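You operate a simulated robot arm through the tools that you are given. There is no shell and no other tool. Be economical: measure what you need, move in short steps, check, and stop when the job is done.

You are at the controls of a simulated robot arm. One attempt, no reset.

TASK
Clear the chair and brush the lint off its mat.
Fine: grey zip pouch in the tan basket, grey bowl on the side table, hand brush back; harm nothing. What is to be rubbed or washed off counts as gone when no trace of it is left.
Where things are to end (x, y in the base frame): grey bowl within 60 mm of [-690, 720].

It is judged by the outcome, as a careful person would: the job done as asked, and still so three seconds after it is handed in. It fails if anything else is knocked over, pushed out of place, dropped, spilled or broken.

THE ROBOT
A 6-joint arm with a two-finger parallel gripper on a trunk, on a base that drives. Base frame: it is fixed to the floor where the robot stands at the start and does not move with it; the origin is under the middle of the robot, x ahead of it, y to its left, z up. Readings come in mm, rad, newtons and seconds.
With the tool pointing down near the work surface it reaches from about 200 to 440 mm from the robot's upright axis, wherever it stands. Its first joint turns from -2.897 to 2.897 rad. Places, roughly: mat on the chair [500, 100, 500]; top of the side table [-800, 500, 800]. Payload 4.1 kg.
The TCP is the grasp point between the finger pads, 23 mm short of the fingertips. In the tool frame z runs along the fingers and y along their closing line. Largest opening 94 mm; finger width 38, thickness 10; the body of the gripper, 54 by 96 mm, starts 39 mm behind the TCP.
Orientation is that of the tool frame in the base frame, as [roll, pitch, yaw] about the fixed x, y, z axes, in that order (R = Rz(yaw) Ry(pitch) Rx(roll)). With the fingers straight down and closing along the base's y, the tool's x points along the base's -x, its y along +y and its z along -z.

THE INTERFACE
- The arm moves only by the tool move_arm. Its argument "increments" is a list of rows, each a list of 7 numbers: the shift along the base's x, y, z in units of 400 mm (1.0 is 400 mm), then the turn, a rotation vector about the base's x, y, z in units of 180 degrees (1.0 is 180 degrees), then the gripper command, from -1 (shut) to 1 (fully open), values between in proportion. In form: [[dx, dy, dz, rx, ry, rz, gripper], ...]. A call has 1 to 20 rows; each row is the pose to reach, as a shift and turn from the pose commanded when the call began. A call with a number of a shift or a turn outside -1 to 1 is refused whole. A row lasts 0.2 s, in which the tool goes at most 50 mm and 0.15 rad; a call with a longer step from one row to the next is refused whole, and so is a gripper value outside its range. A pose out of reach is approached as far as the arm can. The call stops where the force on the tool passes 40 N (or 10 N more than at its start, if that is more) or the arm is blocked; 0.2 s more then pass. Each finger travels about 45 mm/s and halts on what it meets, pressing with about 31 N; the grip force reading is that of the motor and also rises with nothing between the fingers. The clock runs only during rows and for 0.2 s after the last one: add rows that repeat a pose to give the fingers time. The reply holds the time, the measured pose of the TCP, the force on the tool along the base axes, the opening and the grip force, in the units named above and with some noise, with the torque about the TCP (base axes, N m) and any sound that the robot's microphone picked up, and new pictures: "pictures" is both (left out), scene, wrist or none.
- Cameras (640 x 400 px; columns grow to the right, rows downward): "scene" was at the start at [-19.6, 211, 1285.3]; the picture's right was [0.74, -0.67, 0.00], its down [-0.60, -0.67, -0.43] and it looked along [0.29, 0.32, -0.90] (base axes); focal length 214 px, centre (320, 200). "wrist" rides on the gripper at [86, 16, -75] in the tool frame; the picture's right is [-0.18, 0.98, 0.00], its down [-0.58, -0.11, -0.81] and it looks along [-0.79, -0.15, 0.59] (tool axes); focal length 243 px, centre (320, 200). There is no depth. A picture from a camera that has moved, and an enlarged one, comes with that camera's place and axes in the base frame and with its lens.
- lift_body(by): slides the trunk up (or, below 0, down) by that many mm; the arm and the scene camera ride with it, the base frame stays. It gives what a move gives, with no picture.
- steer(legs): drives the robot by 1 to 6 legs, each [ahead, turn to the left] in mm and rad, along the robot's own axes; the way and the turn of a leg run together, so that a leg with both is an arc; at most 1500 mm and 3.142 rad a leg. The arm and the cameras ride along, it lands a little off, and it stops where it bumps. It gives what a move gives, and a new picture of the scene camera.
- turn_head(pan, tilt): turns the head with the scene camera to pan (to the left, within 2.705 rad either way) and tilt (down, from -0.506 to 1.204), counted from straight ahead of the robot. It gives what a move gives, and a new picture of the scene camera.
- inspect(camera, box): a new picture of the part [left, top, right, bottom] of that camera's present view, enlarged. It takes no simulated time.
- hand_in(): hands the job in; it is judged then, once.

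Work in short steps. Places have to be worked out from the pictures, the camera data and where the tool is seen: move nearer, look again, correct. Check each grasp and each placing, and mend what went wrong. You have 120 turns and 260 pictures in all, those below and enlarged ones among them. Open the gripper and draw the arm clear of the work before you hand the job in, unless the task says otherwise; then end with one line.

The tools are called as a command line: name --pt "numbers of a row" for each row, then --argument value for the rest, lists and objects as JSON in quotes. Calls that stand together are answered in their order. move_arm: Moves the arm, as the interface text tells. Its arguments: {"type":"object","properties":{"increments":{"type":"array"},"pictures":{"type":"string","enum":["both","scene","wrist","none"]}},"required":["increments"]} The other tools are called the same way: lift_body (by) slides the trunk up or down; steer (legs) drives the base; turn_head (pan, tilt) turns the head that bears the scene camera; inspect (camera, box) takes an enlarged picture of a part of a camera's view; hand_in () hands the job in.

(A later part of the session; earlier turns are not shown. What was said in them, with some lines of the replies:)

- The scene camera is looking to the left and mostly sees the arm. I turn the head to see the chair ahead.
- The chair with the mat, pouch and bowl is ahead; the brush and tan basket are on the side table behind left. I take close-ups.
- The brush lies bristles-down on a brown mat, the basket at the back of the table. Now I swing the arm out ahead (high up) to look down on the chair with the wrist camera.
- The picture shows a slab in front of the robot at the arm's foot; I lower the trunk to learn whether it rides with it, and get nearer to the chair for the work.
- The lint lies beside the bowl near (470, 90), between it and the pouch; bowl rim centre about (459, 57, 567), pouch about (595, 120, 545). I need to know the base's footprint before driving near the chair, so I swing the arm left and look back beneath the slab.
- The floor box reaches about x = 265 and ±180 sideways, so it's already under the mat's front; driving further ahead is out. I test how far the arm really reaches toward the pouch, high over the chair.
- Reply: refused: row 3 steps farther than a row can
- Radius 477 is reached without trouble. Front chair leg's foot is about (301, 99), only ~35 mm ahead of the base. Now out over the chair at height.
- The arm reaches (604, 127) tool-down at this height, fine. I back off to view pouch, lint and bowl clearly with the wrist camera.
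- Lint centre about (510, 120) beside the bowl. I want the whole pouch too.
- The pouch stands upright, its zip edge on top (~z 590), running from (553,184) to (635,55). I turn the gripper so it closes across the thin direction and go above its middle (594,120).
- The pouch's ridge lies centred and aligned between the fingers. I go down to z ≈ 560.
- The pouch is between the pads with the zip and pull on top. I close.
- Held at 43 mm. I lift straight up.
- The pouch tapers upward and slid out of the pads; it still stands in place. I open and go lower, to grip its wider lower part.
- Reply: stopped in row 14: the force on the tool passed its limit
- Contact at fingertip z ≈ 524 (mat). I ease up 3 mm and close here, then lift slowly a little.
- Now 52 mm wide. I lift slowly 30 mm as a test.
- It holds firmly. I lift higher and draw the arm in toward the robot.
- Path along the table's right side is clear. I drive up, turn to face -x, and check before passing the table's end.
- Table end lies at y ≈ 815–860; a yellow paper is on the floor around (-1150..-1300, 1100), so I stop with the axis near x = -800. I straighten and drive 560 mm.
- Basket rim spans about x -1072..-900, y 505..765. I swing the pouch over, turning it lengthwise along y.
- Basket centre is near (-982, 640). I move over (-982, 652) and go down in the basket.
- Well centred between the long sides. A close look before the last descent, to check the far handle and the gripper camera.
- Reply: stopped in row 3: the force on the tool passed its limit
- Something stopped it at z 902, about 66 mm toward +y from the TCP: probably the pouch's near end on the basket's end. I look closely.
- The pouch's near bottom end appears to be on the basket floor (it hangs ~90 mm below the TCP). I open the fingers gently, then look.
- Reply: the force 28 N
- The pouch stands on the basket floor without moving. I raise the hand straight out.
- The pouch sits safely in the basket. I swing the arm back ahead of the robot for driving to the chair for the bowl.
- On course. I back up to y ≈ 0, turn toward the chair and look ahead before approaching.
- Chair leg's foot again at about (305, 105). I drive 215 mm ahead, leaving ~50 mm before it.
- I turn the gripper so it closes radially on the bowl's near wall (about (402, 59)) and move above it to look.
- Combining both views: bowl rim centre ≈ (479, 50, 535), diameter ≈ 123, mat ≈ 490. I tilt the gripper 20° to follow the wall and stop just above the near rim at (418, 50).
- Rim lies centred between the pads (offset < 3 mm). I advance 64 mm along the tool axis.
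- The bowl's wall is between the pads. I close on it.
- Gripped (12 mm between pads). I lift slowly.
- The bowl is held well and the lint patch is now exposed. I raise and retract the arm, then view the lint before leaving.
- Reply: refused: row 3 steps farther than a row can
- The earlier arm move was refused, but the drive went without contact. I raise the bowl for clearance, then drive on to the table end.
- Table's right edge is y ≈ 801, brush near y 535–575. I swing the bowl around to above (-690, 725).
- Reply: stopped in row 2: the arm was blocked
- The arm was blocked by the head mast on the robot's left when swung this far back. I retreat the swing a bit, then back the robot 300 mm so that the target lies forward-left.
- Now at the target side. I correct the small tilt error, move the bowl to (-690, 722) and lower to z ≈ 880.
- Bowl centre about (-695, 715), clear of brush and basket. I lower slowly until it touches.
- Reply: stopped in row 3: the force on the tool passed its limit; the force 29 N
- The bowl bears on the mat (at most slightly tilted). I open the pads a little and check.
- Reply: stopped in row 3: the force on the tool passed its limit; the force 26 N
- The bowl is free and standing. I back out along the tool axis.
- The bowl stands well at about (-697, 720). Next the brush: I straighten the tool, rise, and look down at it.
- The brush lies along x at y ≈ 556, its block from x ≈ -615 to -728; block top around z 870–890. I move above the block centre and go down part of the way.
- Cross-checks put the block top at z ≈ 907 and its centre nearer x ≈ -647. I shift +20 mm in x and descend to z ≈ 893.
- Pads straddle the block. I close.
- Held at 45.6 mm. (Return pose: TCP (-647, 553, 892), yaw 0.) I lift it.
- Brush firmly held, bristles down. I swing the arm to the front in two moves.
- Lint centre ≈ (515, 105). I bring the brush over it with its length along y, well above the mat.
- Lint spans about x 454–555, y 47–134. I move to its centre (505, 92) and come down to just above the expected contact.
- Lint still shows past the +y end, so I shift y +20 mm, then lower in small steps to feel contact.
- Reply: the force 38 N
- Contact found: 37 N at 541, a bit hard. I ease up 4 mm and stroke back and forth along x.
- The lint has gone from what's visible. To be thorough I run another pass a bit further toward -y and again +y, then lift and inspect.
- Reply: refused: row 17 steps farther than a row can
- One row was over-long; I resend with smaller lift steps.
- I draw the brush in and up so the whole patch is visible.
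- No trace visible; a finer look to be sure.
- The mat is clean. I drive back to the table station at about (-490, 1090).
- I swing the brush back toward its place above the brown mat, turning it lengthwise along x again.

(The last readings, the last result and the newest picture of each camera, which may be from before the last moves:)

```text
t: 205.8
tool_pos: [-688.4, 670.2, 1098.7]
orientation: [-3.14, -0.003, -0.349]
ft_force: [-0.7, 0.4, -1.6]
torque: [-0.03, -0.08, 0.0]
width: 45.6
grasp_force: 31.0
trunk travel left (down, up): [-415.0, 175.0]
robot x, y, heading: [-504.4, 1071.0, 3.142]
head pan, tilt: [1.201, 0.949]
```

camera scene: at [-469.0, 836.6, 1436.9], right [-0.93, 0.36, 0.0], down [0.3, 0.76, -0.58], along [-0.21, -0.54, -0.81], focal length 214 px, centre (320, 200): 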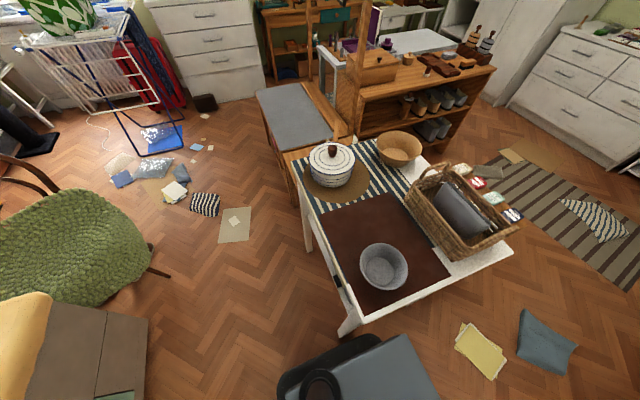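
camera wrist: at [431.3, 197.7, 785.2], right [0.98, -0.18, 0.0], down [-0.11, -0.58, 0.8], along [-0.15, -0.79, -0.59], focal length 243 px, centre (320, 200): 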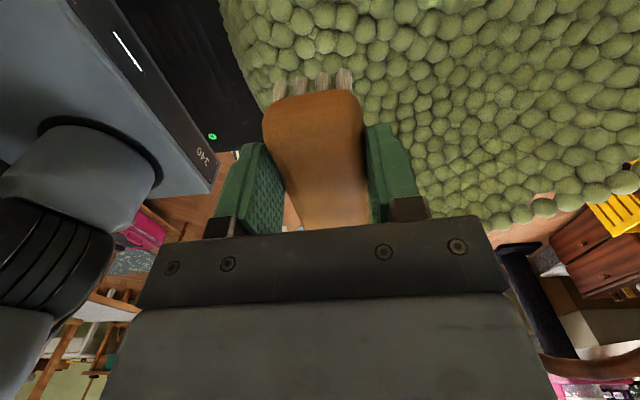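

move_arm --pt "0.035 -0.1 0 0 0 0.04 -1" --pt "0.07 -0.2 0 0 0 0.08 -1" --pt "0.103 -0.293 0 0 0 0.111 -1" --pt "0.103 -0.293 -0.1 0 0 0.111 -1" --pt "0.103 -0.293 -0.2 0 0 0.111 -1" --pt "0.103 -0.293 -0.3 0 0 0.111 -1" --pt "0.103 -0.293 -0.4 0 0 0.111 -1" --pt "0.103 -0.293 -0.4 0 0 0.111 -1" --pictures "both"

inspect --camera "scene" --box '[300, 160, 420, 260]'

```text
t: 207.6
tool_pos: [-645.9, 554.0, 940.0]
orientation: [-3.141, -0.002, -0.003]
ft_force: [-0.4, -0.3, -1.2]
torque: [0.03, -0.06, -0.05]
width: 45.7
grasp_force: 31.1
trunk travel left (down, up): [-415.0, 175.0]
robot x, y, heading: [-501.2, 1072.5, 3.136]
head pan, tilt: [1.201, 0.949]
camera scene: at [-468.9, 836.1, 1436.8], right [-0.93, 0.36, 0.0], down [0.29, 0.76, -0.58], along [-0.21, -0.54, -0.81], focal length 214 px, centre (320, 200)
camera wrist: at [-557.7, 540.4, 1014.9], right [-0.19, -0.98, 0.0], down [-0.58, 0.11, 0.8], along [-0.79, 0.15, -0.59], focal length 243 px, centre (320, 200)
```

scene: 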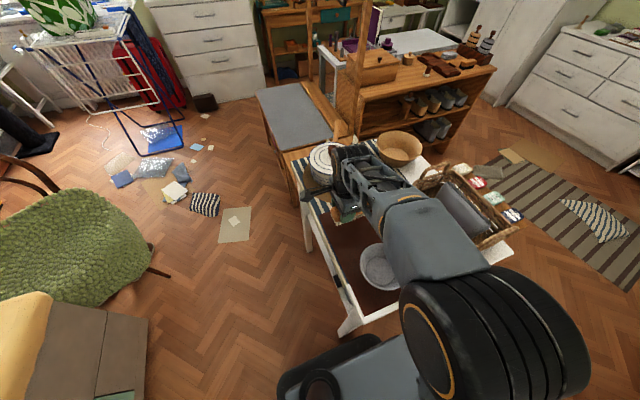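
wrist: 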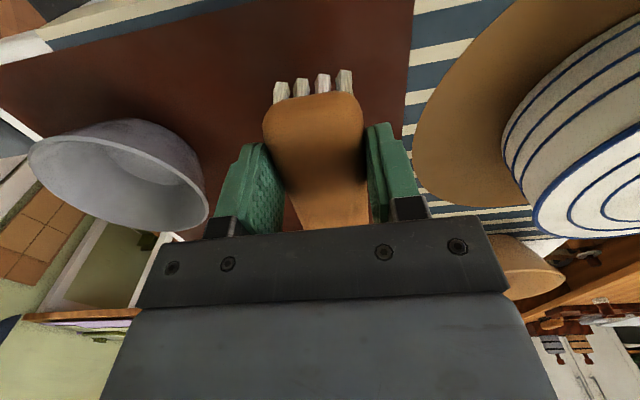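

```text
4.00 times, centred on (360, 210) of scene
camera zoom: at [-468.9, 836.1, 1436.8], right [-0.93, 0.36, 0.0], down [0.29, 0.76, -0.58], along [-0.21, -0.54, -0.81], focal length 858 px, centre (160, 160)
```

zoom: 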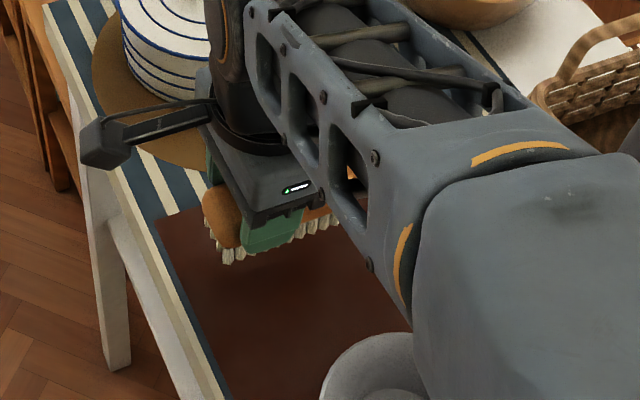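

In position above its spot; I lower gently to z ≈ 893.

move_arm --pt "0 0 -0.05 0 0 0 -1" --pt "0 0 -0.09 0 0 0 -1" --pt "0 0 -0.105 0 0 0 -1" --pt "0 0 -0.115 0 0 0 -1" --pt "0 0 -0.115 0 0 0 -1" --pictures "none"

```text
t: 208.8
tool_pos: [-645.6, 555.5, 892.7]
orientation: [-3.14, -0.004, -0.003]
ft_force: [0.1, -0.6, -1.8]
torque: [0.0, -0.07, 0.01]
width: 45.8
grasp_force: 31.1
trunk travel left (down, up): [-415.0, 175.0]
robot x, y, heading: [-502.3, 1070.8, 3.141]
head pan, tilt: [1.201, 0.949]
```

No contact yet; a couple of millimetres more.

move_arm --pt "0 0 -0.004 0 0 0 -1" --pt "0 0 -0.007 0 0 0 -1" --pt "0 0 -0.007 0 0 0 -1" --pictures "none"

```text
t: 209.6
tool_pos: [-645.6, 554.6, 890.3]
orientation: [-3.14, -0.002, -0.002]
ft_force: [-0.1, -0.6, 1.9]
torque: [-0.06, -0.2, -0.04]
width: 45.8
grasp_force: 31.2
trunk travel left (down, up): [-415.0, 175.0]
robot x, y, heading: [-500.2, 1072.2, 3.142]
head pan, tilt: [1.201, 0.949]
```

It touches lightly (force went from -1.8 to +1.9 N). I open and lift away.

move_arm --pt "0 0 0 0 0 0 0.2" --pt "0 0 0 0 0 0 0.6" --pt "0 0 0 0 0 0 1" --pt "0 0 0 0 0 0 1" --pt "0 0 0 0 0 0 1" --pt "0 0 0.08 0 0 0 1" --pt "0 0 0.18 0 0 0 1" --pt "0 0 0.28 0 0 0 1" --pt "0 0 0.38 0 0 0 1" --pt "0 0 0.5 0 0 0 1" --pictures "wrist"

```text
t: 211.8
tool_pos: [-646.0, 554.7, 1088.8]
orientation: [-3.138, -0.006, -0.001]
ft_force: [0.0, 0.5, 0.6]
torque: [0.01, -0.01, 0.02]
width: 94.0
grasp_force: 0.1
trunk travel left (down, up): [-415.0, 175.0]
robot x, y, heading: [-501.8, 1073.0, 3.144]
head pan, tilt: [1.201, 0.949]
camera wrist: at [-557.4, 539.3, 1164.2], right [-0.19, -0.98, 0.0], down [-0.58, 0.11, 0.8], along [-0.79, 0.15, -0.59], focal length 243 px, centre (320, 200)
```

wrist: 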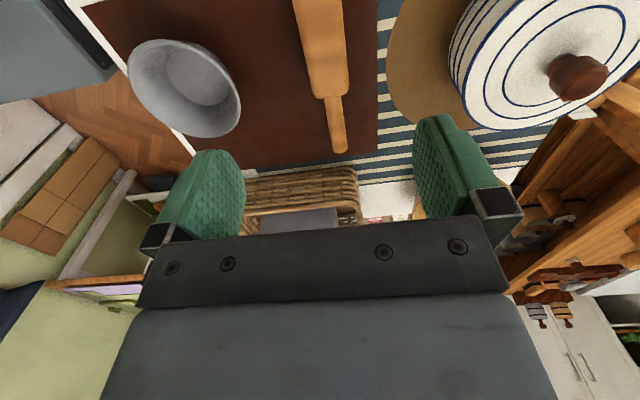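

The brush rests in its place. I swing the arm clear to the front and check the table.

move_arm --pt "-0.04 0.1 0 0 0 -0.02 1" --pt "-0.08 0.2 0 0 0 -0.05 1" --pt "-0.12 0.3 0 0 0 -0.08 1" --pt "-0.16 0.4 0 0 0 -0.11 1" --pt "-0.2 0.5 0 0 0 -0.14 1" --pt "-0.24 0.6 0 0 0 -0.17 1" --pt "-0.28 0.7 0 0 0 -0.2 1" --pt "-0.32 0.8 0 0 0 -0.23 1" --pt "-0.36 0.9 0 0 0 -0.26 1" --pt "-0.4 1.0 0 0 0 -0.29 1" --pictures "scene"

inspect --camera "scene" --box '[280, 130, 520, 310]'

inspect --camera "scene" --box '[0, 170, 160, 310]'

```text
t: 213.9
tool_pos: [-807.6, 956.9, 1090.2]
orientation: [-3.14, -0.005, -0.913]
ft_force: [-0.1, -0.9, -0.5]
torque: [0.01, -0.01, 0.01]
width: 93.9
grasp_force: 0.1
trunk travel left (down, up): [-415.0, 175.0]
robot x, y, heading: [-504.5, 1070.4, 3.138]
head pan, tilt: [1.201, 0.949]
camera scene: at [-468.8, 836.6, 1436.9], right [-0.93, 0.36, 0.0], down [0.3, 0.76, -0.58], along [-0.21, -0.54, -0.81], focal length 214 px, centre (320, 200)
```

scene: 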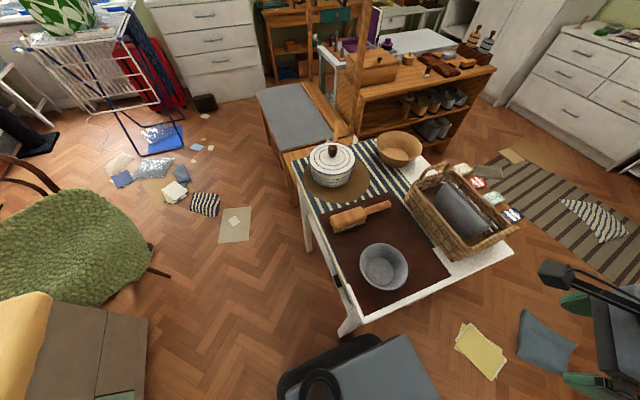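

```text
2.22 times, centred on (400, 220) of scene
camera zoom: at [-468.8, 836.6, 1436.9], right [-0.93, 0.36, 0.0], down [0.3, 0.76, -0.58], along [-0.21, -0.54, -0.81], focal length 477 px, centre (142, 156)
```

zoom: 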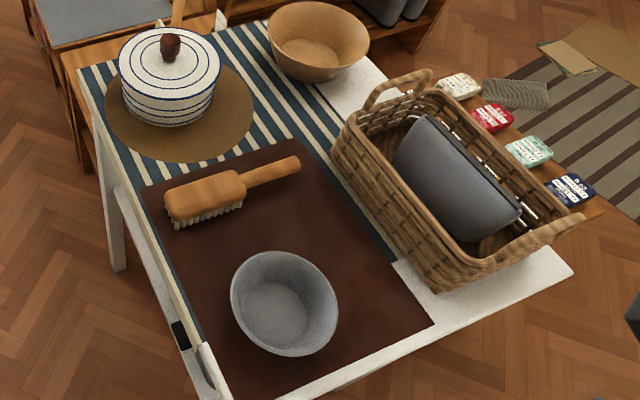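

```text
2.86 times, centred on (80, 240) of scene
camera zoom: at [-468.8, 836.6, 1436.9], right [-0.93, 0.36, 0.0], down [0.3, 0.76, -0.58], along [-0.21, -0.54, -0.81], focal length 613 px, centre (1006, 86)
```

zoom: 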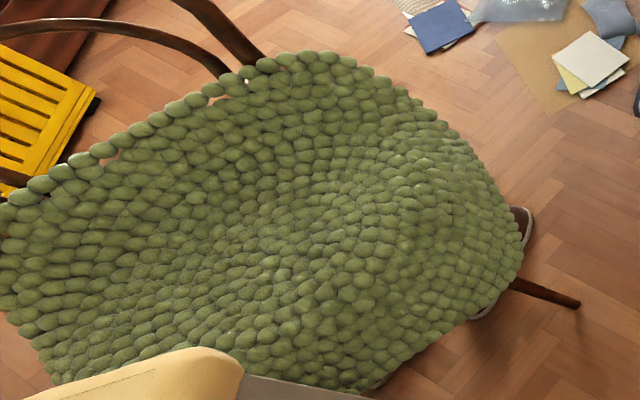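

Everything checks: pouch in the basket, bowl at about (-689, 722), brush back, mat clean, gripper open and clear. I hand in.

hand_in

```text
The job is handed in.
```

The chair is clear: the grey pouch is in the tan basket, and the grey bowl stands on the side table at about (-689, 722). No lint is visible on the mat, and the hand brush is back in its place.
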